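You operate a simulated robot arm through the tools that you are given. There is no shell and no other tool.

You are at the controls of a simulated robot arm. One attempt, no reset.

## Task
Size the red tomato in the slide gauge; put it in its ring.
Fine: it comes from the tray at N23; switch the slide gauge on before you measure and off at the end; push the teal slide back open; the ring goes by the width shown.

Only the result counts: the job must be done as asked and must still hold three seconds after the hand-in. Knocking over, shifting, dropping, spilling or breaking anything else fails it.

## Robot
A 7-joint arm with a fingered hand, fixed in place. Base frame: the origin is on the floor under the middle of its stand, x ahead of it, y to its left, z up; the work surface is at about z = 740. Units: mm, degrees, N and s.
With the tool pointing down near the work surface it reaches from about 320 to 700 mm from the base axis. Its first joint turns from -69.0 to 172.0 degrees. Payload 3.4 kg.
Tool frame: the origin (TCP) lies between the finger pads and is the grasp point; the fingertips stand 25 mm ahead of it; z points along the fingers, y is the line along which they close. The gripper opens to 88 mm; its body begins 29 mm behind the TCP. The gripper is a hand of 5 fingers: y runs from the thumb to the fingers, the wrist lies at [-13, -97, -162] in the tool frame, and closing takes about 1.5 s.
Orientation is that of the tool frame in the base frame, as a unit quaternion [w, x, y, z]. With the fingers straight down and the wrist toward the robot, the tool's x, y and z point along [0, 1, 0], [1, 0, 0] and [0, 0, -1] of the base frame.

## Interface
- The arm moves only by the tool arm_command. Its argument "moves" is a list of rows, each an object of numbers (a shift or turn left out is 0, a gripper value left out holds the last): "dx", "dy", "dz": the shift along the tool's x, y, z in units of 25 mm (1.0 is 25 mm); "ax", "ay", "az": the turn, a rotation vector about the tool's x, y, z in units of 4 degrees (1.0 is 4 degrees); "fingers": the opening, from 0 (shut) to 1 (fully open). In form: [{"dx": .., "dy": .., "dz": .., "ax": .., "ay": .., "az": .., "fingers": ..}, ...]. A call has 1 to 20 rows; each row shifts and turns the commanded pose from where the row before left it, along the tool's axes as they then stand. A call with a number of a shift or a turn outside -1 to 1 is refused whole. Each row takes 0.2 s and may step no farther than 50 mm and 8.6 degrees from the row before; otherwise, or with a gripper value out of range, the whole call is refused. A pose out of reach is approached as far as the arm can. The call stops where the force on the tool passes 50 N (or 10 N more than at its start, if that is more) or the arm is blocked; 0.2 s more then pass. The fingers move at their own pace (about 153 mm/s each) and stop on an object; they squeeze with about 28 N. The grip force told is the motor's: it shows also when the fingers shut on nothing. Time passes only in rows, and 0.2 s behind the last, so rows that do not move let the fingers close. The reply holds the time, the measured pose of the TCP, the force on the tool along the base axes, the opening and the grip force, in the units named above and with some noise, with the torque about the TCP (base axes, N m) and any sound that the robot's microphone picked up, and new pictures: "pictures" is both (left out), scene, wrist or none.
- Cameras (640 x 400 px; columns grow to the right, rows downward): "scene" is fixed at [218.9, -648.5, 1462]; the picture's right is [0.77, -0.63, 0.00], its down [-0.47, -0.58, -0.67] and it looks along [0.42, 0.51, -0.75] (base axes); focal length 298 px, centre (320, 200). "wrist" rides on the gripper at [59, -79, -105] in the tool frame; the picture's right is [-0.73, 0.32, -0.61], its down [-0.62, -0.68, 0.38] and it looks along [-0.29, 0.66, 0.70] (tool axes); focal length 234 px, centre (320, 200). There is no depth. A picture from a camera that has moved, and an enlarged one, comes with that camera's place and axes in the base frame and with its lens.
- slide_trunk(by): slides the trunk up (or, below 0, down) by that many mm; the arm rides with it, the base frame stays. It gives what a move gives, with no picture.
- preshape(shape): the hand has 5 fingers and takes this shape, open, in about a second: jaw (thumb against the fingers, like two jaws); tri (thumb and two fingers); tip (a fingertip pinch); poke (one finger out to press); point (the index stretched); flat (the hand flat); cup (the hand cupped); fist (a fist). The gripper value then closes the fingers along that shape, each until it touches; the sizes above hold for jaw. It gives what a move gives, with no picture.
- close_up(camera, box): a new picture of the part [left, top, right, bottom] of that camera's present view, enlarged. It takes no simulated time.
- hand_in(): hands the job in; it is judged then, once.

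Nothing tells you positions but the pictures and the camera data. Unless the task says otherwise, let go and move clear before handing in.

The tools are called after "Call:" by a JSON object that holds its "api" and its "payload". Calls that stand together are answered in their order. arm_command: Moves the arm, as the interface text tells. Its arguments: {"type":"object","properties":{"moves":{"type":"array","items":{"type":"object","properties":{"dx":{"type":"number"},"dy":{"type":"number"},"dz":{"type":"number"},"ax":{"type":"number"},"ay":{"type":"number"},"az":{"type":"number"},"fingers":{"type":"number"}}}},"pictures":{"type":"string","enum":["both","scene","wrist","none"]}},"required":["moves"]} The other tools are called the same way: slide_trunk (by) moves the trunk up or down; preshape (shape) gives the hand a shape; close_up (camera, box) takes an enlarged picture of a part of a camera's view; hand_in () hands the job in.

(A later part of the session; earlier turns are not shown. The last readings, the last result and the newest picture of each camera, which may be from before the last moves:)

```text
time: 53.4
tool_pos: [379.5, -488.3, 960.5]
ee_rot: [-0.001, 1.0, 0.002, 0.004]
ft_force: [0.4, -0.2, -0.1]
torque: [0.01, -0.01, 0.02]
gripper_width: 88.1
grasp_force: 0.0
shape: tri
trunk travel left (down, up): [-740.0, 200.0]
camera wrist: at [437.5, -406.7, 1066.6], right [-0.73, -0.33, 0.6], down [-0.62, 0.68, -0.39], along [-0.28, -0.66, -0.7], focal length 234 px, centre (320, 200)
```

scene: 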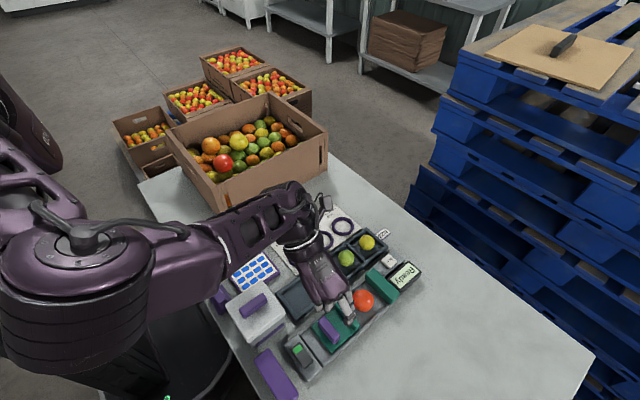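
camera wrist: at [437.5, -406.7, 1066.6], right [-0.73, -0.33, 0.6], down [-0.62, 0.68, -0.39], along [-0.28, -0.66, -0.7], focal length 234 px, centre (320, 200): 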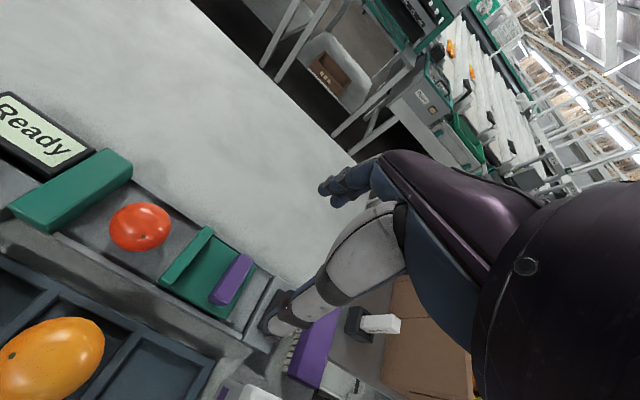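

The handle is aligned under the hand. I'll descend partway and recheck.

Call:
{"api": "arm_command", "payload": {"moves": [{"dz": 1}, {"dz": 1}, {"dz": 1}, {"dz": 1}, {"dz": 1}], "pictures": "both"}}

Call:
{"api": "close_up", "payload": {"camera": "scene", "box": [280, 280, 380, 370]}}

Call:
{"api": "close_up", "payload": {"camera": "wrist", "box": [180, 140, 400, 350]}}

```text
time: 54.6
tool_pos: [379.7, -487.5, 836.6]
ee_rot: [-0.001, 1.0, 0.002, 0.002]
ft_force: [0.3, -0.7, -0.9]
torque: [-0.01, 0.02, 0.01]
gripper_width: 88.1
grasp_force: 0.0
shape: tri
trunk travel left (down, up): [-740.0, 200.0]
camera wrist: at [439.7, -407.3, 941.9], right [-0.73, -0.33, 0.6], down [-0.62, 0.68, -0.39], along [-0.28, -0.66, -0.7], focal length 234 px, centre (320, 200)
```

scene: 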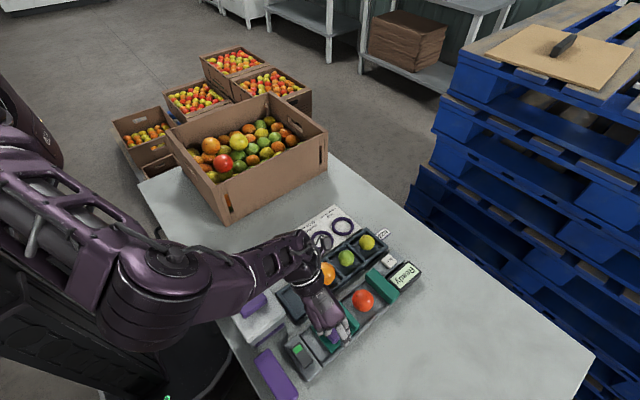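
wrist: 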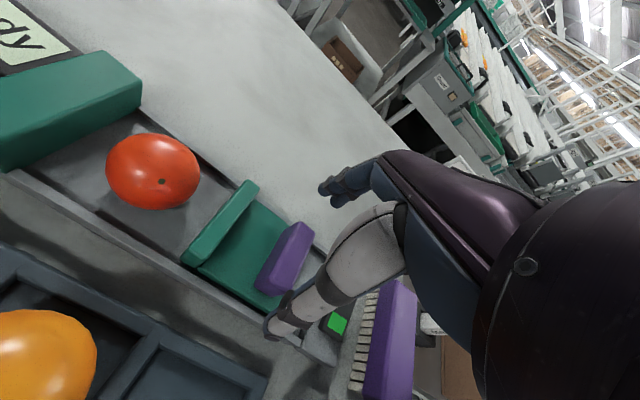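

```text
4.44 times, centred on (330, 325) of scene
camera zoom: at [218.9, -648.5, 1462.0], right [0.77, -0.63, 0.0], down [-0.47, -0.58, -0.67], along [0.42, 0.51, -0.75], focal length 1323 px, centre (276, -356)
```

zoom: 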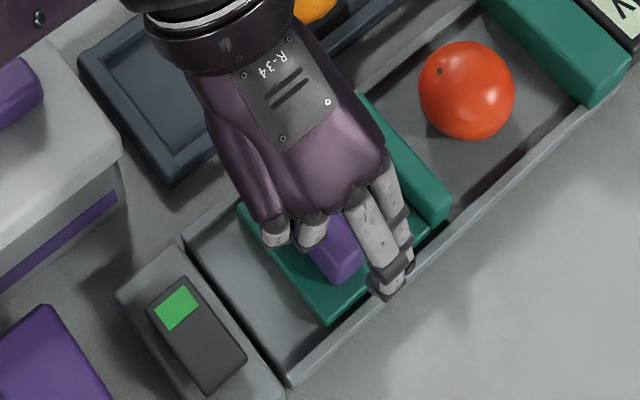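

```text
1.90 times, centred on (290, 245) of wrist
camera zoom: at [439.7, -407.3, 941.9], right [-0.73, -0.33, 0.6], down [-0.62, 0.68, -0.39], along [-0.28, -0.66, -0.7], focal length 446 px, centre (377, 114)
```

zoom: 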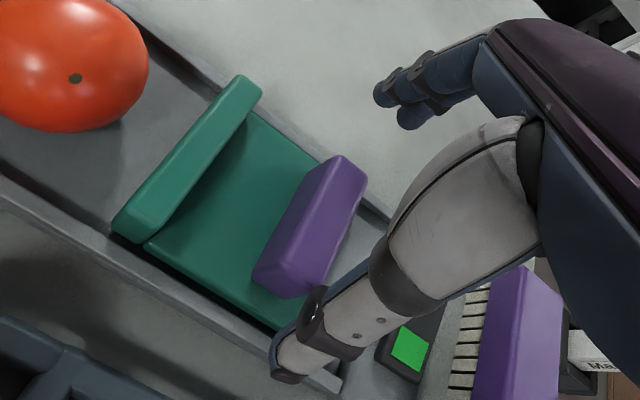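

The handle is still centred between the open fingers. I'll lower further.

Call:
{"api": "arm_command", "payload": {"moves": [{"dy": 0.1, "dz": 0.5}, {"dz": 0.5}, {"dz": 0.4}], "pictures": "none"}}

Call:
{"api": "close_up", "payload": {"camera": "scene", "box": [280, 280, 380, 370]}}

Call:
{"api": "close_up", "payload": {"camera": "wrist", "box": [180, 140, 400, 350]}}

```text
time: 55.4
tool_pos: [380.5, -489.7, 801.0]
ee_rot: [-0.001, 1.0, 0.002, 0.004]
ft_force: [-0.6, 0.4, 1.1]
torque: [-0.02, 0.0, 0.02]
gripper_width: 87.9
grasp_force: 0.0
shape: tri
trunk travel left (down, up): [-740.0, 200.0]
```

```text
4.44 times, centred on (330, 325) of scene
camera zoom: at [218.9, -648.5, 1462.0], right [0.77, -0.63, 0.0], down [-0.47, -0.58, -0.67], along [0.42, 0.51, -0.75], focal length 1323 px, centre (276, -356)
```

zoom: 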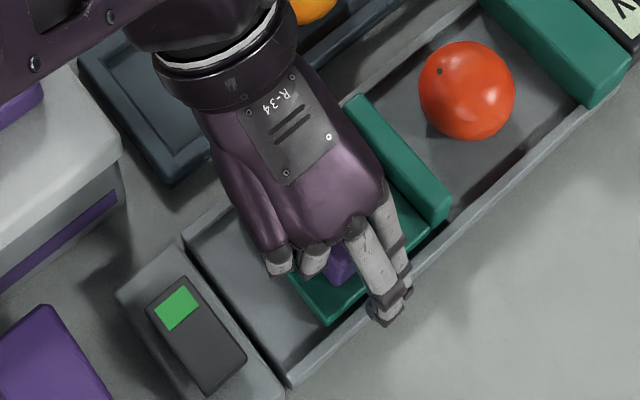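

```text
1.90 times, centred on (290, 245) of wrist
camera zoom: at [440.0, -409.1, 906.9], right [-0.73, -0.33, 0.6], down [-0.62, 0.68, -0.39], along [-0.28, -0.66, -0.7], focal length 446 px, centre (377, 114)
```

zoom: 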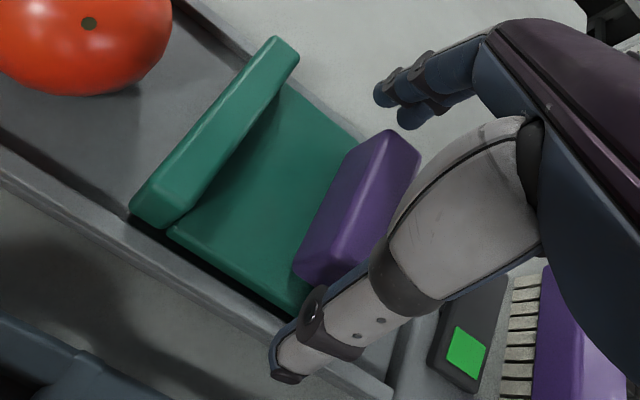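

Call:
{"api": "arm_command", "payload": {"moves": [{"dz": 0.14}, {"dz": 0.1}, {"fingers": 0.75}, {"fingers": 0.65}, {"fingers": 0.58}, {"fingers": 0.52}, {}], "pictures": "none"}}

Call:
{"api": "close_up", "payload": {"camera": "scene", "box": [280, 280, 380, 370]}}

Call:
{"api": "close_up", "payload": {"camera": "wrist", "box": [180, 140, 400, 350]}}

```text
time: 57.0
tool_pos: [382.6, -488.3, 794.6]
ee_rot: [-0.001, 1.0, 0.002, 0.004]
ft_force: [4.1, 4.9, -1.1]
torque: [0.04, -0.06, 0.23]
gripper_width: 43.0
grasp_force: 28.3
shape: tri
trunk travel left (down, up): [-740.0, 200.0]
```

```text
4.44 times, centred on (330, 325) of scene
camera zoom: at [218.9, -648.5, 1462.0], right [0.77, -0.63, 0.0], down [-0.47, -0.58, -0.67], along [0.42, 0.51, -0.75], focal length 1323 px, centre (276, -356)
```

zoom: 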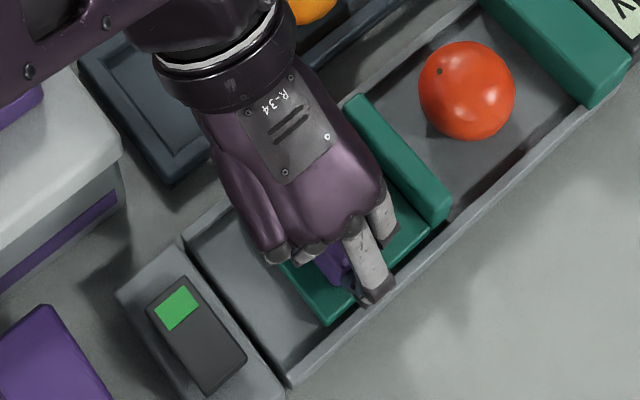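

```text
1.90 times, centred on (290, 245) of wrist
camera zoom: at [441.1, -406.9, 900.8], right [-0.73, -0.33, 0.6], down [-0.62, 0.68, -0.38], along [-0.28, -0.66, -0.7], focal length 446 px, centre (377, 114)
```

zoom: 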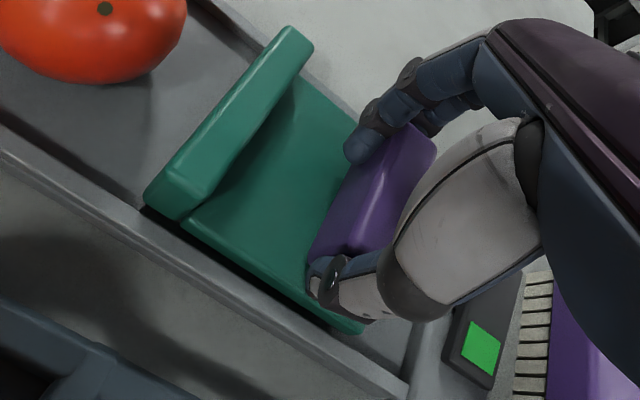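

The hand has a firm grip on the handle. Now I'll push the slide toward the tomato in small steps, watching the force.

Call:
{"api": "arm_command", "payload": {"moves": [{"dx": 0.15}, {"dx": 0.15}, {"dx": 0.2}], "pictures": "none"}}

Call:
{"api": "close_up", "payload": {"camera": "scene", "box": [300, 250, 430, 350]}}

```text
time: 57.8
tool_pos: [392.4, -487.7, 795.0]
ee_rot: [0.0, 1.0, 0.002, 0.003]
ft_force: [-2.0, 7.8, -4.9]
torque: [0.18, 0.03, 0.06]
gripper_width: 42.1
grasp_force: 27.9
shape: tri
trunk travel left (down, up): [-740.0, 200.0]
```

```text
4.00 times, centred on (365, 300) of scene
camera zoom: at [218.9, -648.5, 1462.0], right [0.77, -0.63, 0.0], down [-0.47, -0.58, -0.67], along [0.42, 0.51, -0.75], focal length 1191 px, centre (140, -200)
```

zoom: 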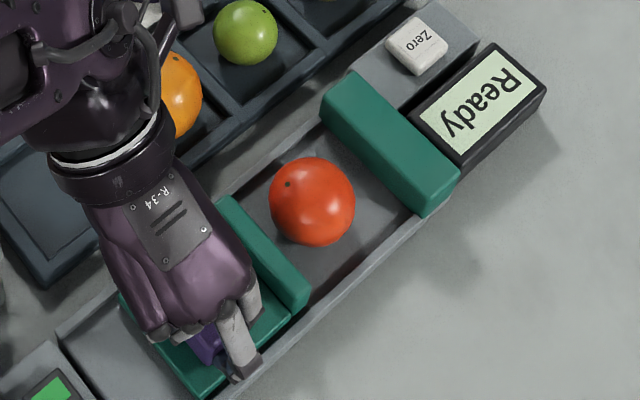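

The slide moves with the hand. I'll continue.

Call:
{"api": "arm_command", "payload": {"moves": [{"dx": 0.2}, {"dx": 0.2}, {"dx": 0.2}], "pictures": "none"}}

Call:
{"api": "close_up", "payload": {"camera": "scene", "box": [300, 250, 430, 350]}}

```text
time: 58.6
tool_pos: [408.6, -486.4, 795.6]
ee_rot: [0.0, 1.0, 0.001, 0.003]
ft_force: [-2.6, 8.1, -4.7]
torque: [0.16, 0.06, 0.09]
gripper_width: 42.2
grasp_force: 27.9
shape: tri
trunk travel left (down, up): [-740.0, 200.0]
```

```text
4.00 times, centred on (365, 300) of scene
camera zoom: at [218.9, -648.5, 1462.0], right [0.77, -0.63, 0.0], down [-0.47, -0.58, -0.67], along [0.42, 0.51, -0.75], focal length 1191 px, centre (140, -200)
```

zoom: 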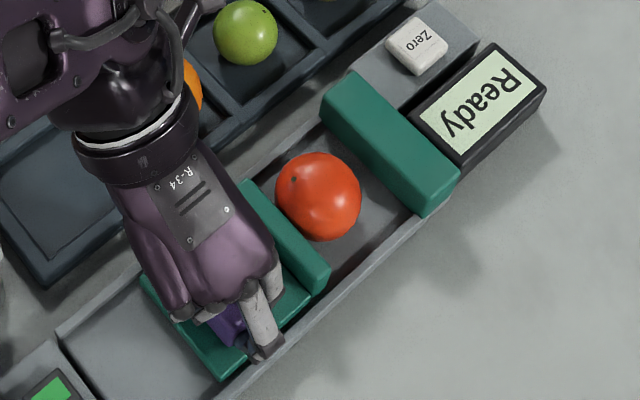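

The jaw has reached the tomato and is moving it along. I'll go on in smaller steps.

Call:
{"api": "arm_command", "payload": {"moves": [{"dx": 0.15}, {"dx": 0.15}], "pictures": "none"}}

Call:
{"api": "close_up", "payload": {"camera": "scene", "box": [300, 250, 430, 350]}}

```text
time: 59.2
tool_pos: [416.0, -488.5, 795.9]
ee_rot: [-0.001, 1.0, 0.002, 0.003]
ft_force: [-1.2, 8.6, -3.6]
torque: [0.12, 0.02, 0.05]
gripper_width: 42.2
grasp_force: 27.5
shape: tri
trunk travel left (down, up): [-740.0, 200.0]
```

```text
4.00 times, centred on (365, 300) of scene
camera zoom: at [218.9, -648.5, 1462.0], right [0.77, -0.63, 0.0], down [-0.47, -0.58, -0.67], along [0.42, 0.51, -0.75], focal length 1191 px, centre (140, -200)
```

zoom: 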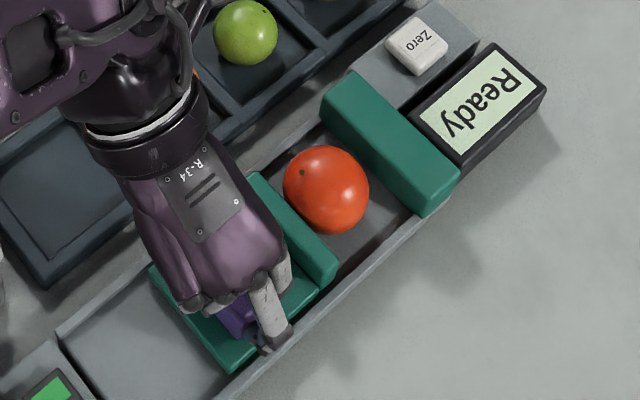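

Call:
{"api": "arm_command", "payload": {"moves": [{"dx": 0.12}, {"dx": 0.12}], "pictures": "none"}}

Call:
{"api": "arm_command", "payload": {"moves": [{"dx": 0.12}], "pictures": "none"}}

Call:
{"api": "close_up", "payload": {"camera": "scene", "box": [300, 250, 430, 350]}}

```text
time: 59.8
tool_pos: [421.9, -487.0, 795.2]
ee_rot: [0.0, 1.0, 0.002, 0.003]
ft_force: [-1.7, 8.4, -3.5]
torque: [0.14, 0.08, 0.08]
gripper_width: 42.3
grasp_force: 28.2
shape: tri
trunk travel left (down, up): [-740.0, 200.0]
```

```text
time: 60.2
tool_pos: [424.9, -486.8, 794.2]
ee_rot: [-0.001, 1.0, 0.002, 0.004]
ft_force: [-2.1, 6.5, -1.9]
torque: [0.12, 0.06, 0.08]
gripper_width: 42.2
grasp_force: 27.9
shape: tri
trunk travel left (down, up): [-740.0, 200.0]
```

```text
4.00 times, centred on (365, 300) of scene
camera zoom: at [218.9, -648.5, 1462.0], right [0.77, -0.63, 0.0], down [-0.47, -0.58, -0.67], along [0.42, 0.51, -0.75], focal length 1191 px, centre (140, -200)
```

zoom: 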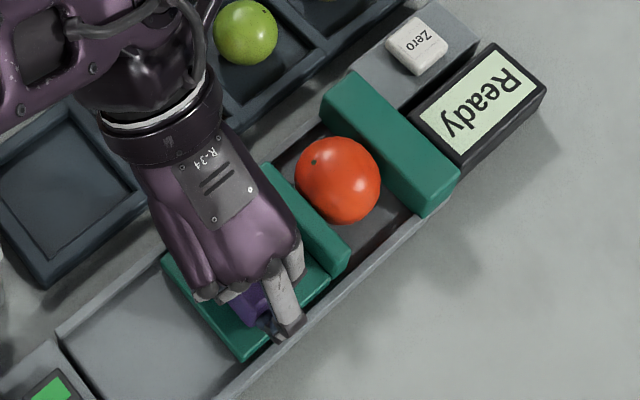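

Nearly closed. I'll use 2 mm steps now.

Call:
{"api": "arm_command", "payload": {"moves": [{"dx": 0.08}], "pictures": "none"}}

Call:
{"api": "arm_command", "payload": {"moves": [{"dx": 0.08}], "pictures": "none"}}

Call:
{"api": "arm_command", "payload": {"moves": [{"dx": 0.08}], "pictures": "none"}}

Call:
{"api": "close_up", "payload": {"camera": "scene", "box": [300, 250, 430, 350]}}

```text
time: 60.6
tool_pos: [426.4, -486.9, 796.1]
ee_rot: [-0.001, 1.0, 0.002, 0.002]
ft_force: [-2.0, 7.3, -4.6]
torque: [0.12, 0.06, 0.07]
gripper_width: 42.1
grasp_force: 28.0
shape: tri
trunk travel left (down, up): [-740.0, 200.0]
```

```text
time: 61.0
tool_pos: [427.6, -487.5, 795.6]
ee_rot: [0.0, 1.0, 0.002, 0.003]
ft_force: [-4.1, 7.5, -4.5]
torque: [0.1, 0.11, 0.03]
gripper_width: 42.2
grasp_force: 28.0
shape: tri
trunk travel left (down, up): [-740.0, 200.0]
```

```text
time: 61.4
tool_pos: [429.5, -487.0, 794.7]
ee_rot: [0.0, 1.0, 0.001, 0.002]
ft_force: [-7.6, 10.2, -4.7]
torque: [0.11, 0.17, -0.03]
gripper_width: 41.6
grasp_force: 28.1
shape: tri
trunk travel left (down, up): [-740.0, 200.0]
```

```text
4.00 times, centred on (365, 300) of scene
camera zoom: at [218.9, -648.5, 1462.0], right [0.77, -0.63, 0.0], down [-0.47, -0.58, -0.67], along [0.42, 0.51, -0.75], focal length 1191 px, centre (140, -200)
```

zoom: 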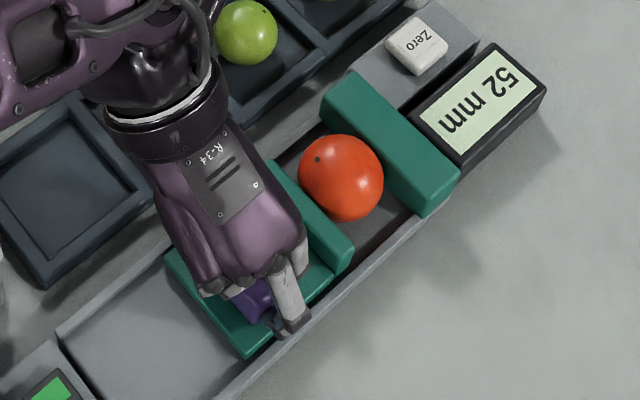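

The display now shows a width. I'll zoom in to read it exactly.

Call:
{"api": "close_up", "payload": {"camera": "scene", "box": [395, 255, 430, 285]}}

Call:
{"api": "arm_command", "payload": {"moves": [{"dx": 0.04}, {}], "pictures": "none"}}

Call:
{"api": "close_up", "payload": {"camera": "scene", "box": [395, 255, 430, 285]}}

Call:
{"api": "close_up", "payload": {"camera": "wrist", "box": [0, 0, 400, 350]}}

```text
13.33 times, centred on (412, 270) of scene
camera zoom: at [218.9, -648.5, 1462.0], right [0.77, -0.63, 0.0], down [-0.47, -0.58, -0.67], along [0.42, 0.51, -0.75], focal length 3969 px, centre (-913, -733)
```

zoom: 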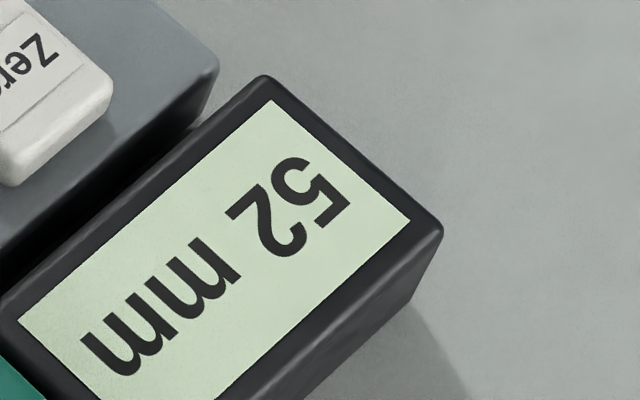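

```text
time: 62.0
tool_pos: [429.2, -486.9, 795.3]
ee_rot: [-0.001, 1.0, 0.002, 0.003]
ft_force: [-12.6, 11.1, -5.9]
torque: [0.15, 0.21, -0.12]
gripper_width: 41.3
grasp_force: 27.7
shape: tri
trunk travel left (down, up): [-740.0, 200.0]
```

```text
13.33 times, centred on (412, 270) of scene
camera zoom: at [218.9, -648.5, 1462.0], right [0.77, -0.63, 0.0], down [-0.47, -0.58, -0.67], along [0.42, 0.51, -0.75], focal length 3969 px, centre (-913, -733)
```

zoom: 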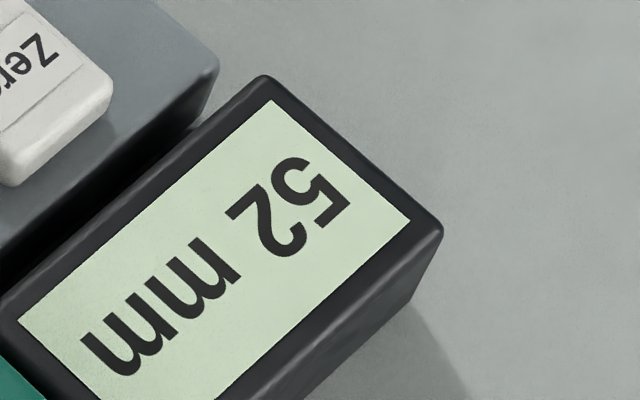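

```text
1.14 times, centred on (200, 175) of wrist
camera zoom: at [488.9, -407.0, 901.2], right [-0.73, -0.33, 0.6], down [-0.62, 0.68, -0.39], along [-0.28, -0.66, -0.7], focal length 268 px, centre (457, 229)
```

zoom: 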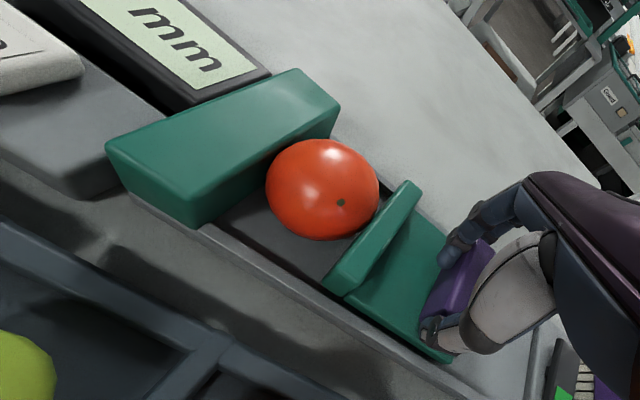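

It reads 52 mm, so the tomato goes in the Medium ring (48–56 mm). I'll pull the slide back open with the same grip.

Call:
{"api": "arm_command", "payload": {"moves": [{"dx": -0.15}, {"dx": -0.2}, {"dx": -0.25}, {"dx": -0.25}], "pictures": "none"}}

Call:
{"api": "close_up", "payload": {"camera": "scene", "box": [290, 250, 430, 360]}}

```text
time: 63.0
tool_pos: [410.0, -487.0, 796.3]
ee_rot: [-0.001, 1.0, 0.003, 0.003]
ft_force: [1.2, 11.2, -5.8]
torque: [0.12, -0.01, 0.07]
gripper_width: 41.2
grasp_force: 28.4
shape: tri
trunk travel left (down, up): [-740.0, 200.0]
```

```text
3.64 times, centred on (360, 305) of scene
camera zoom: at [218.9, -648.5, 1462.0], right [0.77, -0.63, 0.0], down [-0.47, -0.58, -0.67], along [0.42, 0.51, -0.75], focal length 1082 px, centre (174, -182)
```

zoom: 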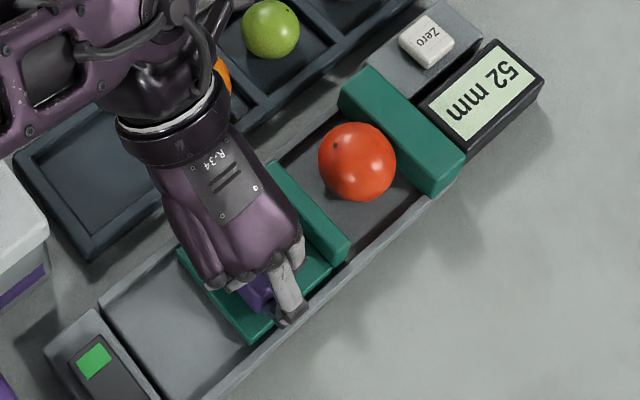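

The slide follows and the reading is held. I'll continue pulling it back to its starting place.

Call:
{"api": "arm_command", "payload": {"moves": [{"dx": -0.25}, {"dx": -0.25}, {"dx": -0.25}, {"dx": -0.25}, {"dx": -0.1}], "pictures": "none"}}

Call:
{"api": "close_up", "payload": {"camera": "scene", "box": [290, 250, 430, 360]}}

```text
time: 64.2
tool_pos: [383.2, -486.8, 794.9]
ee_rot: [0.0, 1.0, 0.003, 0.003]
ft_force: [4.1, 8.8, -3.6]
torque: [0.1, -0.07, 0.12]
gripper_width: 40.9
grasp_force: 28.3
shape: tri
trunk travel left (down, up): [-740.0, 200.0]
```

```text
3.64 times, centred on (360, 305) of scene
camera zoom: at [218.9, -648.5, 1462.0], right [0.77, -0.63, 0.0], down [-0.47, -0.58, -0.67], along [0.42, 0.51, -0.75], focal length 1082 px, centre (174, -182)
```

zoom: 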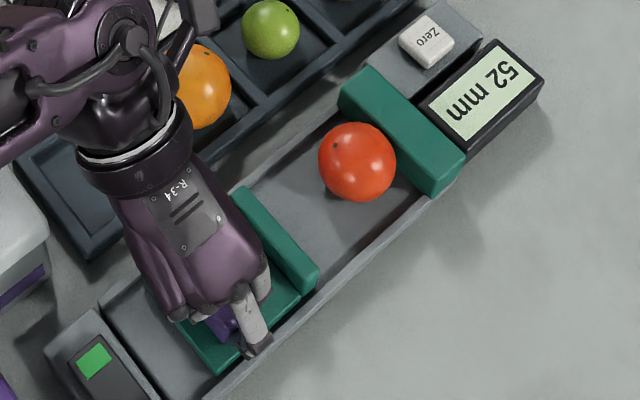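

That matches the slide's starting position. I'll pull 3 mm more to be safe, then release the handle and rise.

Call:
{"api": "arm_command", "payload": {"moves": [{"dx": -0.12}, {}], "pictures": "none"}}

Call:
{"api": "arm_command", "payload": {"moves": [{"fingers": 0.6}, {"fingers": 0.75}, {"fingers": 0.9}, {"fingers": 1}, {}], "pictures": "none"}}

Call:
{"api": "arm_command", "payload": {"moves": [{"dz": -0.5}, {"dz": -1}, {"dz": -1}, {"dz": -1}, {"dz": -1}], "pictures": "both"}}

Call:
{"api": "close_up", "payload": {"camera": "scene", "box": [290, 250, 430, 360]}}

```text
time: 64.8
tool_pos: [382.9, -487.2, 796.9]
ee_rot: [-0.001, 1.0, 0.003, 0.003]
ft_force: [12.6, 9.3, -0.6]
torque: [0.12, -0.2, 0.25]
gripper_width: 40.9
grasp_force: 28.7
shape: tri
trunk travel left (down, up): [-740.0, 200.0]
```

```text
time: 66.0
tool_pos: [380.1, -488.5, 795.5]
ee_rot: [0.0, 1.0, 0.001, 0.003]
ft_force: [-0.1, -0.7, -0.7]
torque: [-0.02, 0.02, 0.01]
gripper_width: 87.8
grasp_force: 0.0
shape: tri
trunk travel left (down, up): [-740.0, 200.0]
```

```text
time: 67.2
tool_pos: [377.8, -487.3, 907.1]
ee_rot: [-0.002, 1.0, 0.001, 0.003]
ft_force: [-1.2, 0.8, 0.4]
torque: [0.04, 0.0, 0.01]
gripper_width: 87.9
grasp_force: 0.1
shape: tri
trunk travel left (down, up): [-740.0, 200.0]
camera wrist: at [437.3, -408.1, 1013.1], right [-0.73, -0.33, 0.6], down [-0.62, 0.68, -0.39], along [-0.28, -0.66, -0.7], focal length 234 px, centre (320, 200)
```

scene: 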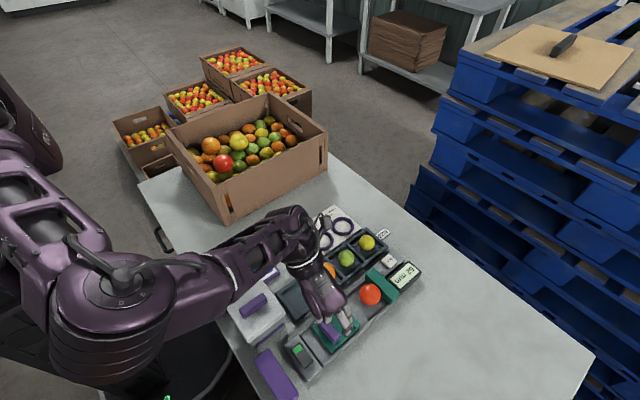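
wrist: 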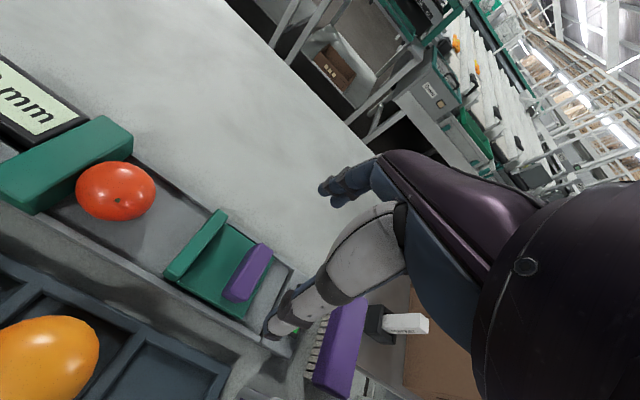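

```text
3.64 times, centred on (360, 305) of scene
camera zoom: at [218.9, -648.5, 1462.0], right [0.77, -0.63, 0.0], down [-0.47, -0.58, -0.67], along [0.42, 0.51, -0.75], focal length 1082 px, centre (174, -182)
```

zoom: 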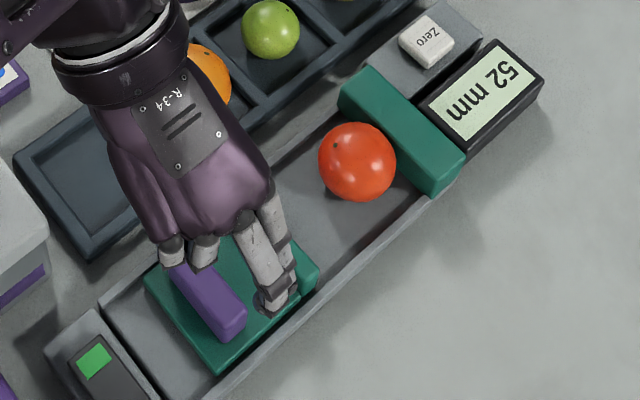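

The slide hit its open end stop, so it is fully open. The tomato now rests against the fixed jaw near (508, -488), so I'll move above it high up and then lower the trunk to reach that far.

Call:
{"api": "arm_command", "payload": {"moves": [{"dx": 0.85, "dz": -0.42}, {"dx": 0.85, "dz": -0.42}, {"dx": 0.85, "dz": -0.42}, {"dx": 0.85, "dz": -0.42}, {"dx": 0.85, "dz": -0.42}, {"dx": 0.85, "dz": -0.42}], "pictures": "wrist"}}

```text
time: 68.6
tool_pos: [506.2, -487.9, 972.3]
ee_rot: [-0.001, 1.0, 0.002, 0.003]
ft_force: [0.1, 0.2, 0.4]
torque: [0.01, 0.02, -0.03]
gripper_width: 87.9
grasp_force: 0.0
shape: tri
trunk travel left (down, up): [-740.0, 200.0]
camera wrist: at [566.0, -407.3, 1077.2], right [-0.73, -0.33, 0.6], down [-0.62, 0.68, -0.39], along [-0.28, -0.66, -0.7], focal length 234 px, centre (320, 200)
```

wrist: 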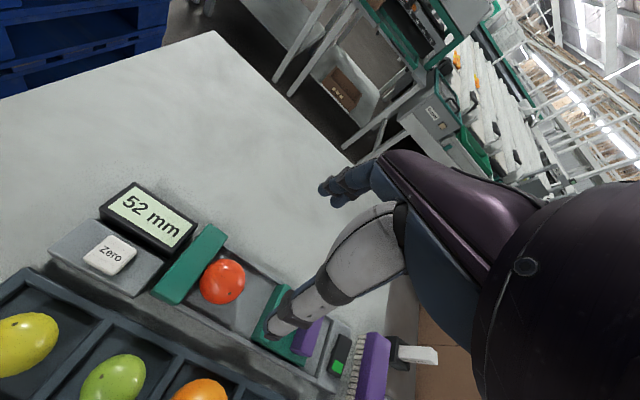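

Both views agree on the tomato at about (508.5, -488). I'll lower the trunk by 140 mm.

Call:
{"api": "slide_trunk", "payload": {"by": -140}}

Call:
{"api": "arm_command", "payload": {"moves": [{}], "pictures": "both"}}

Call:
{"api": "close_up", "payload": {"camera": "wrist", "box": [160, 150, 400, 350]}}

Call:
{"api": "close_up", "payload": {"camera": "scene", "box": [330, 240, 430, 330]}}

```text
time: 70.2
tool_pos: [505.8, -487.8, 832.9]
ee_rot: [-0.001, 1.0, 0.002, 0.003]
ft_force: [0.2, -0.4, -0.8]
torque: [-0.01, 0.01, 0.01]
gripper_width: 87.9
grasp_force: 0.0
shape: tri
trunk travel left (down, up): [-600.0, 340.0]
```

```text
time: 70.6
tool_pos: [506.5, -488.2, 832.1]
ee_rot: [-0.001, 1.0, 0.002, 0.003]
ft_force: [-1.0, 0.3, -0.4]
torque: [0.0, -0.03, 0.03]
gripper_width: 87.5
grasp_force: 0.1
shape: tri
trunk travel left (down, up): [-600.0, 340.0]
camera wrist: at [565.1, -407.6, 937.4], right [-0.73, -0.33, 0.6], down [-0.62, 0.68, -0.39], along [-0.28, -0.66, -0.7], focal length 234 px, centre (320, 200)
```

scene: 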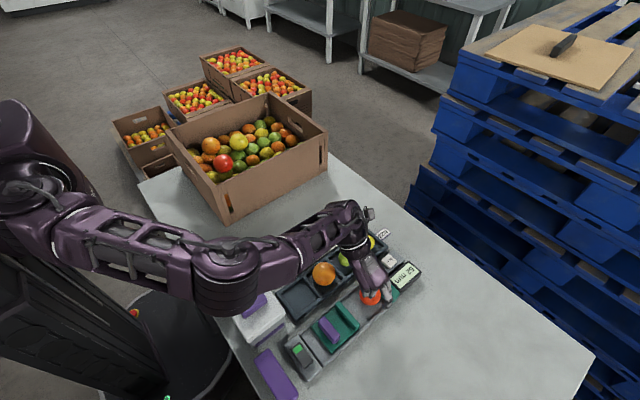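
wrist: 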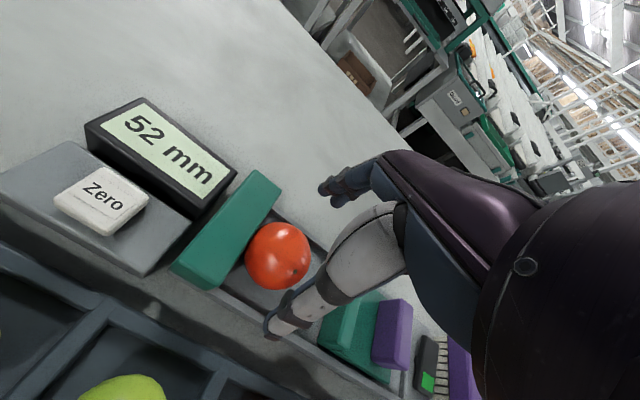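

```text
2.00 times, centred on (280, 250) of wrist
camera zoom: at [565.1, -407.6, 937.4], right [-0.73, -0.33, 0.6], down [-0.62, 0.68, -0.39], along [-0.28, -0.66, -0.7], focal length 468 px, centre (400, 100)
```

zoom: 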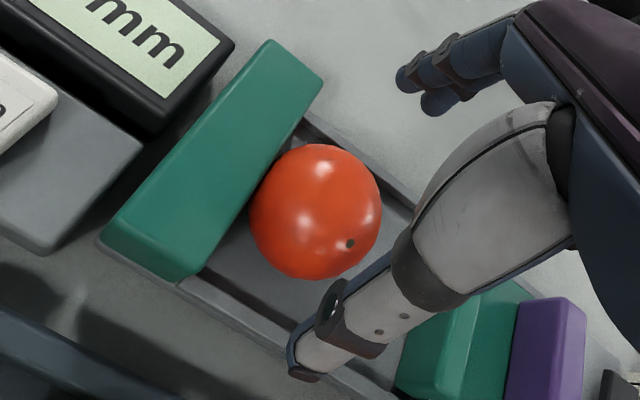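

```text
4.44 times, centred on (380, 285) of scene
camera zoom: at [218.9, -648.5, 1462.0], right [0.77, -0.63, 0.0], down [-0.47, -0.58, -0.67], along [0.42, 0.51, -0.75], focal length 1323 px, centre (53, -178)
```

zoom: 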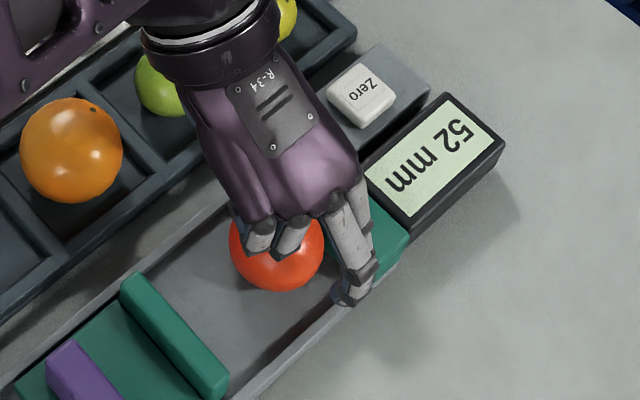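

The elbow is hanging over the white box, so I want to check its clearance before going lower.

Call:
{"api": "close_up", "payload": {"camera": "scene", "box": [170, 210, 330, 350]}}

```text
2.86 times, centred on (250, 280) of scene
camera zoom: at [218.9, -648.5, 1462.0], right [0.77, -0.63, 0.0], down [-0.47, -0.58, -0.67], along [0.42, 0.51, -0.75], focal length 850 px, centre (520, -29)
```

zoom: 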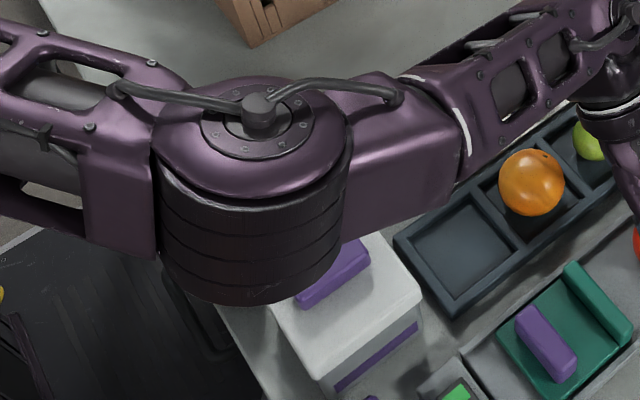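

To keep the elbow higher I'll raise the trunk by 60 mm and instead lower the hand with the arm, in careful steps.

Call:
{"api": "slide_trunk", "payload": {"by": 60}}

Call:
{"api": "arm_command", "payload": {"moves": [{"dz": 0.6}, {"dz": 0.6}, {"dz": 0.6}], "pictures": "none"}}

Call:
{"api": "close_up", "payload": {"camera": "scene", "box": [170, 210, 330, 350]}}

```text
time: 71.6
tool_pos: [505.8, -486.9, 892.4]
ee_rot: [-0.001, 1.0, 0.001, 0.003]
ft_force: [0.6, 0.7, -0.6]
torque: [0.0, -0.01, 0.02]
gripper_width: 87.7
grasp_force: 0.1
shape: tri
trunk travel left (down, up): [-660.0, 280.0]
```

```text
time: 72.4
tool_pos: [505.2, -487.7, 845.9]
ee_rot: [-0.001, 1.0, 0.002, 0.003]
ft_force: [-0.1, -0.8, -0.3]
torque: [0.01, 0.02, 0.01]
gripper_width: 87.7
grasp_force: 0.0
shape: tri
trunk travel left (down, up): [-660.0, 280.0]
```

```text
2.86 times, centred on (250, 280) of scene
camera zoom: at [218.9, -648.5, 1462.0], right [0.77, -0.63, 0.0], down [-0.47, -0.58, -0.67], along [0.42, 0.51, -0.75], focal length 850 px, centre (520, -29)
```

zoom: 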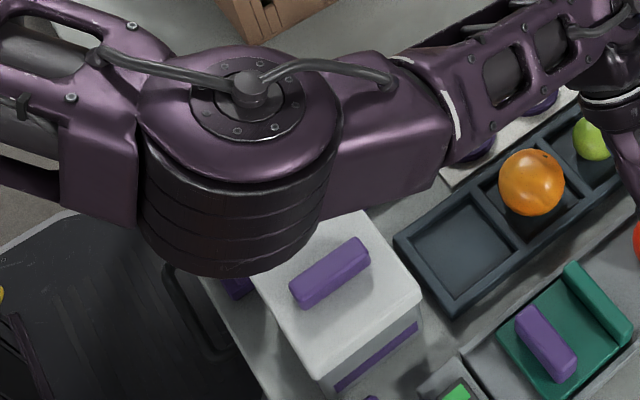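

The elbow is now clear of the white box. I'll continue down to the grasp height.

Call:
{"api": "arm_command", "payload": {"moves": [{"dz": 0.6}, {"dz": 0.6}, {"dz": 0.4}], "pictures": "none"}}

Call:
{"api": "close_up", "payload": {"camera": "wrist", "box": [160, 150, 400, 350]}}

Call:
{"api": "close_up", "payload": {"camera": "scene", "box": [330, 240, 430, 330]}}

```text
time: 73.2
tool_pos: [505.3, -487.0, 806.4]
ee_rot: [0.0, 1.0, 0.003, 0.002]
ft_force: [0.6, 0.0, 0.7]
torque: [0.03, -0.02, -0.01]
gripper_width: 87.8
grasp_force: 0.1
shape: tri
trunk travel left (down, up): [-660.0, 280.0]
```

```text
2.00 times, centred on (280, 250) of wrist
camera zoom: at [565.0, -407.2, 911.7], right [-0.73, -0.33, 0.6], down [-0.62, 0.68, -0.39], along [-0.28, -0.66, -0.7], focal length 468 px, centre (400, 100)
```

zoom: 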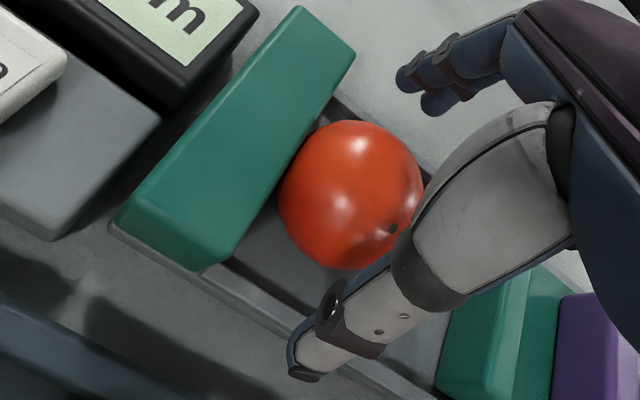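

```text
4.44 times, centred on (380, 285) of scene
camera zoom: at [218.9, -648.5, 1462.0], right [0.77, -0.63, 0.0], down [-0.47, -0.58, -0.67], along [0.42, 0.51, -0.75], focal length 1323 px, centre (53, -178)
```

zoom: 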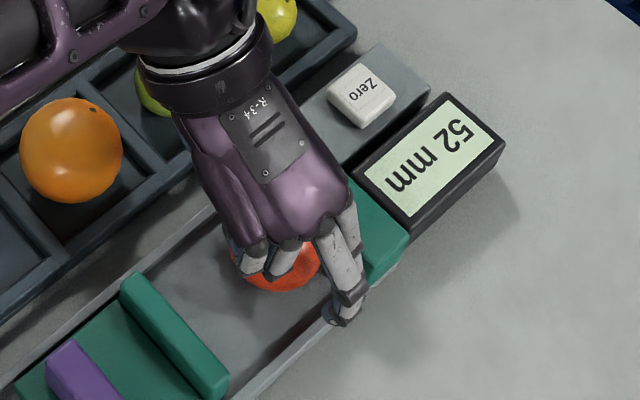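

The tomato is centred in y and about 4 mm to +x. I'll nudge 2 mm that way, lower to grasp height and close gently.

Call:
{"api": "arm_command", "payload": {"moves": [{"dx": 0.08, "dz": 0.25}, {"dz": 0.25}], "pictures": "none"}}

Call:
{"api": "arm_command", "payload": {"moves": [{"fingers": 0.8}, {"fingers": 0.7}, {"fingers": 0.6}, {"fingers": 0.54}, {"fingers": 0.5}, {"fingers": 0.46}, {"fingers": 0.44}, {}], "pictures": "none"}}

Call:
{"api": "close_up", "payload": {"camera": "wrist", "box": [160, 150, 400, 350]}}

```text
time: 73.8
tool_pos: [508.4, -487.2, 794.0]
ee_rot: [0.0, 1.0, 0.002, 0.003]
ft_force: [0.5, 0.0, 0.2]
torque: [0.03, -0.04, 0.01]
gripper_width: 87.7
grasp_force: 0.1
shape: tri
trunk travel left (down, up): [-660.0, 280.0]
```

```text
time: 75.6
tool_pos: [507.9, -487.7, 793.3]
ee_rot: [-0.001, 1.0, 0.001, 0.003]
ft_force: [0.5, -0.5, 0.1]
torque: [0.01, 0.01, 0.01]
gripper_width: 44.8
grasp_force: 15.9
shape: tri
trunk travel left (down, up): [-660.0, 280.0]
```

```text
2.00 times, centred on (280, 250) of wrist
camera zoom: at [567.7, -407.6, 900.0], right [-0.73, -0.33, 0.6], down [-0.62, 0.68, -0.39], along [-0.28, -0.66, -0.7], focal length 468 px, centre (400, 100)
```

zoom: 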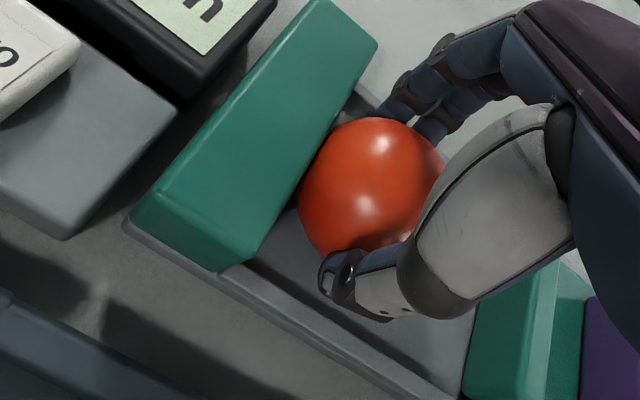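

The tomato is gripped again. I'll ease it off the jaw, lift it, and raise the trunk for the trip to the ring card.

Call:
{"api": "arm_command", "payload": {"moves": [{"dx": -0.06, "dz": -0.15}, {"dz": -0.4}, {"dz": -0.8}, {"dz": -1}], "pictures": "none"}}

Call:
{"api": "slide_trunk", "payload": {"by": 140}}

Call:
{"api": "arm_command", "payload": {"moves": [{}], "pictures": "both"}}

```text
time: 76.6
tool_pos: [506.4, -487.4, 852.7]
ee_rot: [-0.001, 1.0, 0.002, 0.003]
ft_force: [-0.1, -0.3, -1.0]
torque: [-0.04, -0.01, 0.03]
gripper_width: 45.0
grasp_force: 15.6
shape: tri
trunk travel left (down, up): [-660.0, 280.0]
```

```text
time: 78.3
tool_pos: [506.6, -488.5, 992.3]
ee_rot: [-0.002, 1.0, 0.002, 0.003]
ft_force: [-0.4, -0.9, -0.6]
torque: [-0.01, 0.0, 0.01]
gripper_width: 44.7
grasp_force: 15.9
shape: tri
trunk travel left (down, up): [-800.0, 140.0]
```

```text
time: 78.7
tool_pos: [505.8, -487.0, 992.1]
ee_rot: [-0.001, 1.0, 0.001, 0.003]
ft_force: [-0.3, -0.3, -0.7]
torque: [0.01, 0.0, 0.04]
gripper_width: 44.7
grasp_force: 15.6
shape: tri
trunk travel left (down, up): [-800.0, 140.0]
camera wrist: at [565.4, -407.2, 1098.1], right [-0.73, -0.33, 0.6], down [-0.62, 0.68, -0.39], along [-0.28, -0.66, -0.7], focal length 234 px, centre (320, 200)
```

scene: 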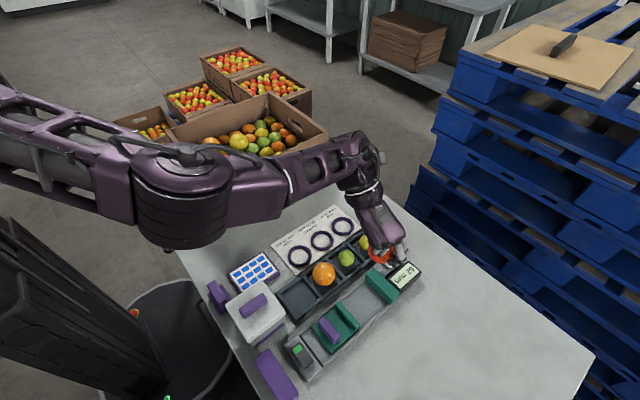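
wrist: 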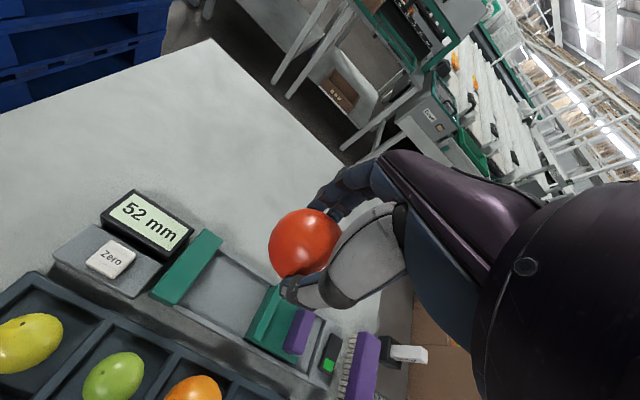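

The tomato is held. Now I'll carry it over the tray toward the Medium ring at about (530, -279).

Call:
{"api": "arm_command", "payload": {"moves": [{"dx": 0.108, "dy": -0.924}, {"dx": 0.108, "dy": -0.924}, {"dx": 0.108, "dy": -0.924}, {"dx": 0.108, "dy": -0.924}, {"dx": 0.108, "dy": -0.924}, {"dx": 0.108, "dy": -0.924}, {"dx": 0.108, "dy": -0.924}, {"dx": 0.108, "dy": -0.924}, {"dx": 0.108, "dy": -0.924}], "pictures": "both"}}

```text
time: 80.7
tool_pos: [532.5, -278.7, 992.6]
ee_rot: [-0.001, 1.0, 0.001, 0.002]
ft_force: [-0.6, 0.0, -1.5]
torque: [-0.03, -0.05, 0.01]
gripper_width: 44.5
grasp_force: 15.9
shape: tri
trunk travel left (down, up): [-800.0, 140.0]
camera wrist: at [591.1, -198.0, 1097.7], right [-0.73, -0.33, 0.6], down [-0.62, 0.68, -0.39], along [-0.28, -0.66, -0.7], focal length 234 px, centre (320, 200)
```

scene: 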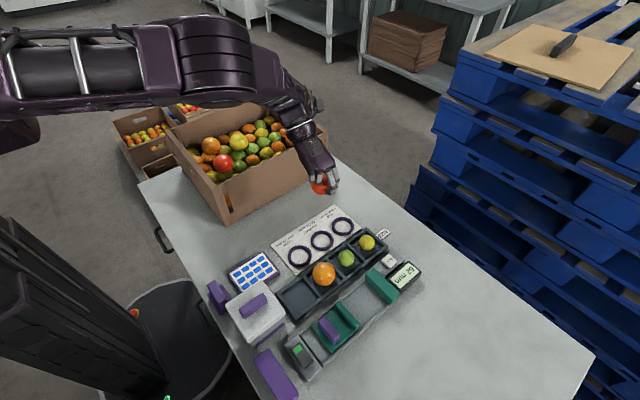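
wrist: 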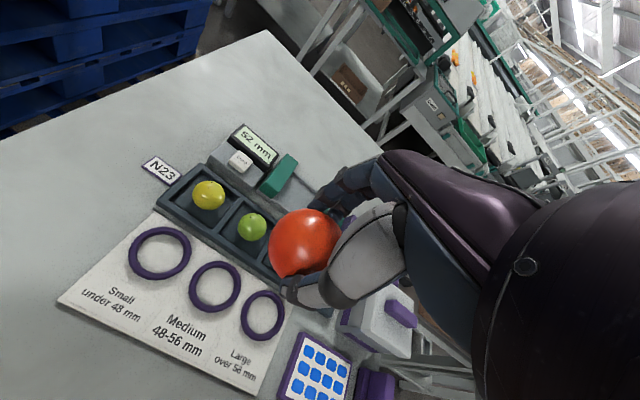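

I'm above the Medium ring. I'll descend in stages, checking the ring alignment and the elbow's clearance from the crate.

Call:
{"api": "arm_command", "payload": {"moves": [{"dz": 0.8}, {"dz": 0.8}, {"dz": 0.8}, {"dz": 0.8}], "pictures": "both"}}

Call:
{"api": "close_up", "payload": {"camera": "wrist", "box": [120, 200, 360, 400]}}

Call:
{"api": "close_up", "payload": {"camera": "scene", "box": [260, 170, 380, 270]}}

```text
time: 81.7
tool_pos: [533.1, -276.9, 914.4]
ee_rot: [-0.002, 1.0, 0.001, 0.004]
ft_force: [0.3, -0.5, -0.2]
torque: [0.02, -0.01, 0.03]
gripper_width: 44.7
grasp_force: 16.1
shape: tri
trunk travel left (down, up): [-800.0, 140.0]
camera wrist: at [591.6, -198.3, 1019.0], right [-0.73, -0.33, 0.6], down [-0.62, 0.68, -0.39], along [-0.28, -0.66, -0.7], focal length 234 px, centre (320, 200)
```

scene: 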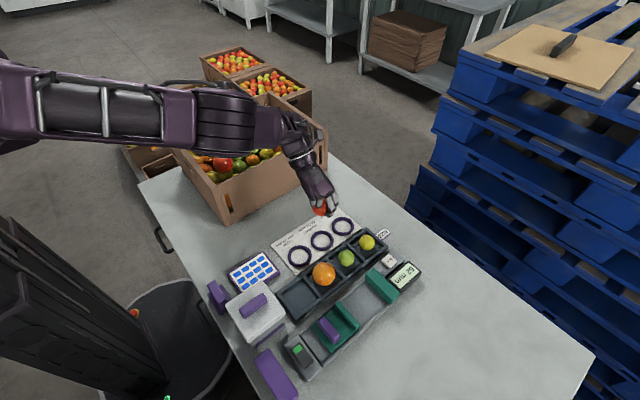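
wrist: 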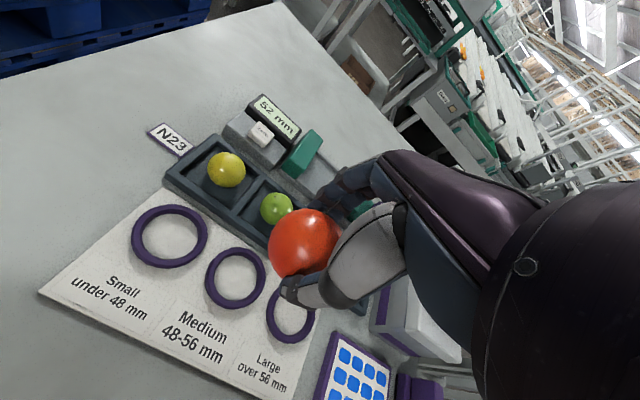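

```text
2.00 times, centred on (240, 300) of wrist
camera zoom: at [591.6, -198.3, 1019.0], right [-0.73, -0.33, 0.6], down [-0.62, 0.68, -0.39], along [-0.28, -0.66, -0.7], focal length 468 px, centre (480, 0)
```

zoom: 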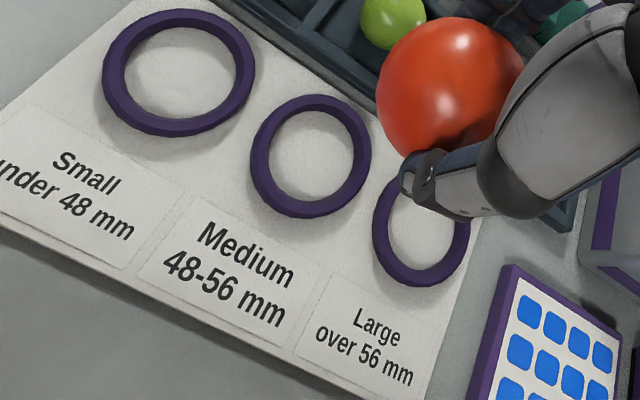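

```text
4.00 times, centred on (320, 220) of scene
camera zoom: at [218.9, -648.5, 1462.0], right [0.77, -0.63, 0.0], down [-0.47, -0.58, -0.67], along [0.42, 0.51, -0.75], focal length 1191 px, centre (320, 120)
```

zoom: 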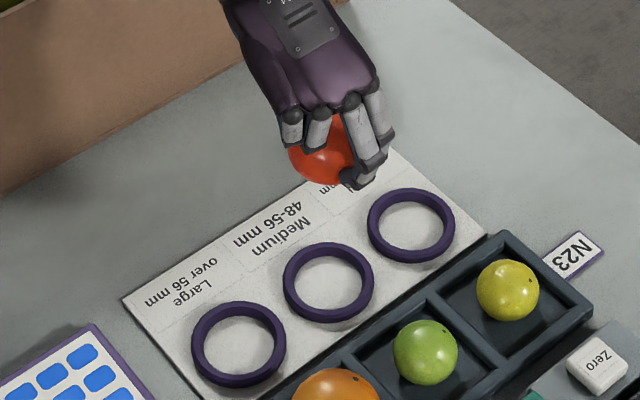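

The ring centre works out at about (530.7, -279.6), and the tomato sits about 3 mm to +x of the TCP. I'll correct for that and descend further.

Call:
{"api": "arm_command", "payload": {"moves": [{"dx": -0.236, "dy": 0.108, "dz": 0.6}, {"dz": 0.8}, {"dz": 0.8}, {"dz": 0.8}], "pictures": "both"}}

Call:
{"api": "close_up", "payload": {"camera": "wrist", "box": [160, 180, 400, 380]}}

Call:
{"api": "close_up", "payload": {"camera": "scene", "box": [270, 190, 370, 270]}}

```text
time: 82.7
tool_pos: [523.4, -280.1, 838.2]
ee_rot: [-0.001, 1.0, 0.002, 0.002]
ft_force: [-0.1, 0.0, -1.4]
torque: [0.0, 0.01, 0.0]
gripper_width: 44.6
grasp_force: 16.0
shape: tri
trunk travel left (down, up): [-800.0, 140.0]
camera wrist: at [583.4, -200.2, 944.1], right [-0.73, -0.33, 0.6], down [-0.62, 0.68, -0.39], along [-0.28, -0.66, -0.7], focal length 234 px, centre (320, 200)
```

scene: 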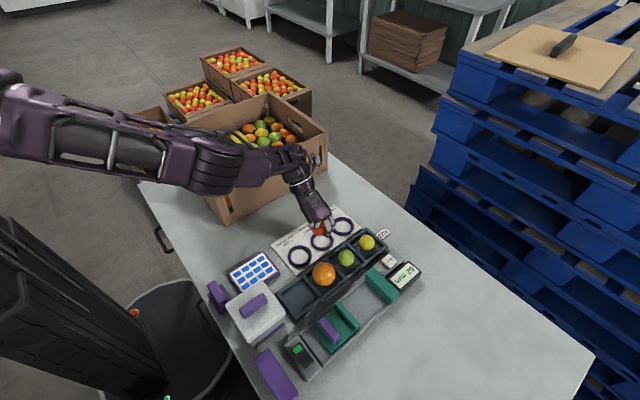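
wrist: 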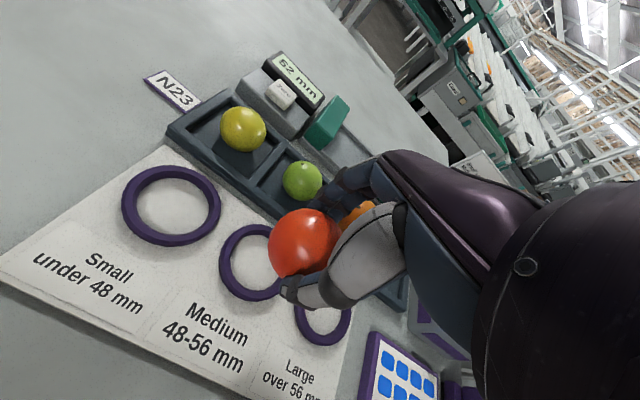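

```text
2.00 times, centred on (280, 280) of wrist
camera zoom: at [583.4, -200.2, 944.1], right [-0.73, -0.33, 0.6], down [-0.62, 0.68, -0.39], along [-0.28, -0.66, -0.7], focal length 468 px, centre (400, 40)
```

zoom: 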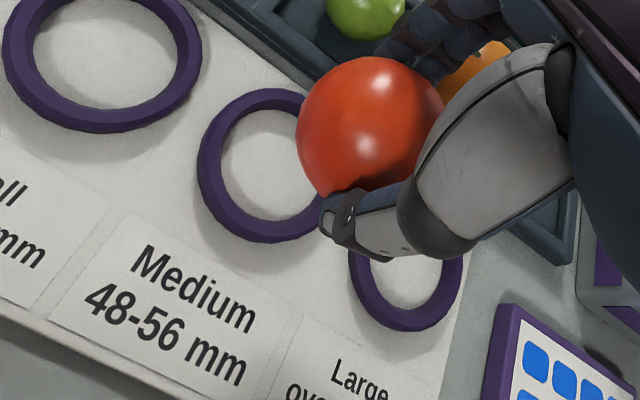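

```text
5.00 times, centred on (320, 230) of scene
camera zoom: at [218.9, -648.5, 1462.0], right [0.77, -0.63, 0.0], down [-0.47, -0.58, -0.67], along [0.42, 0.51, -0.75], focal length 1488 px, centre (320, 50)
```

zoom: 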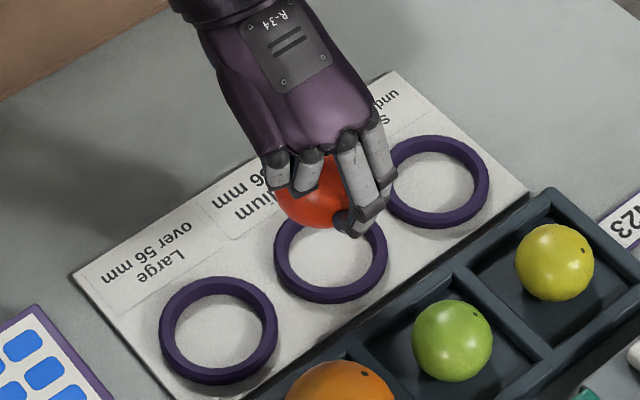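

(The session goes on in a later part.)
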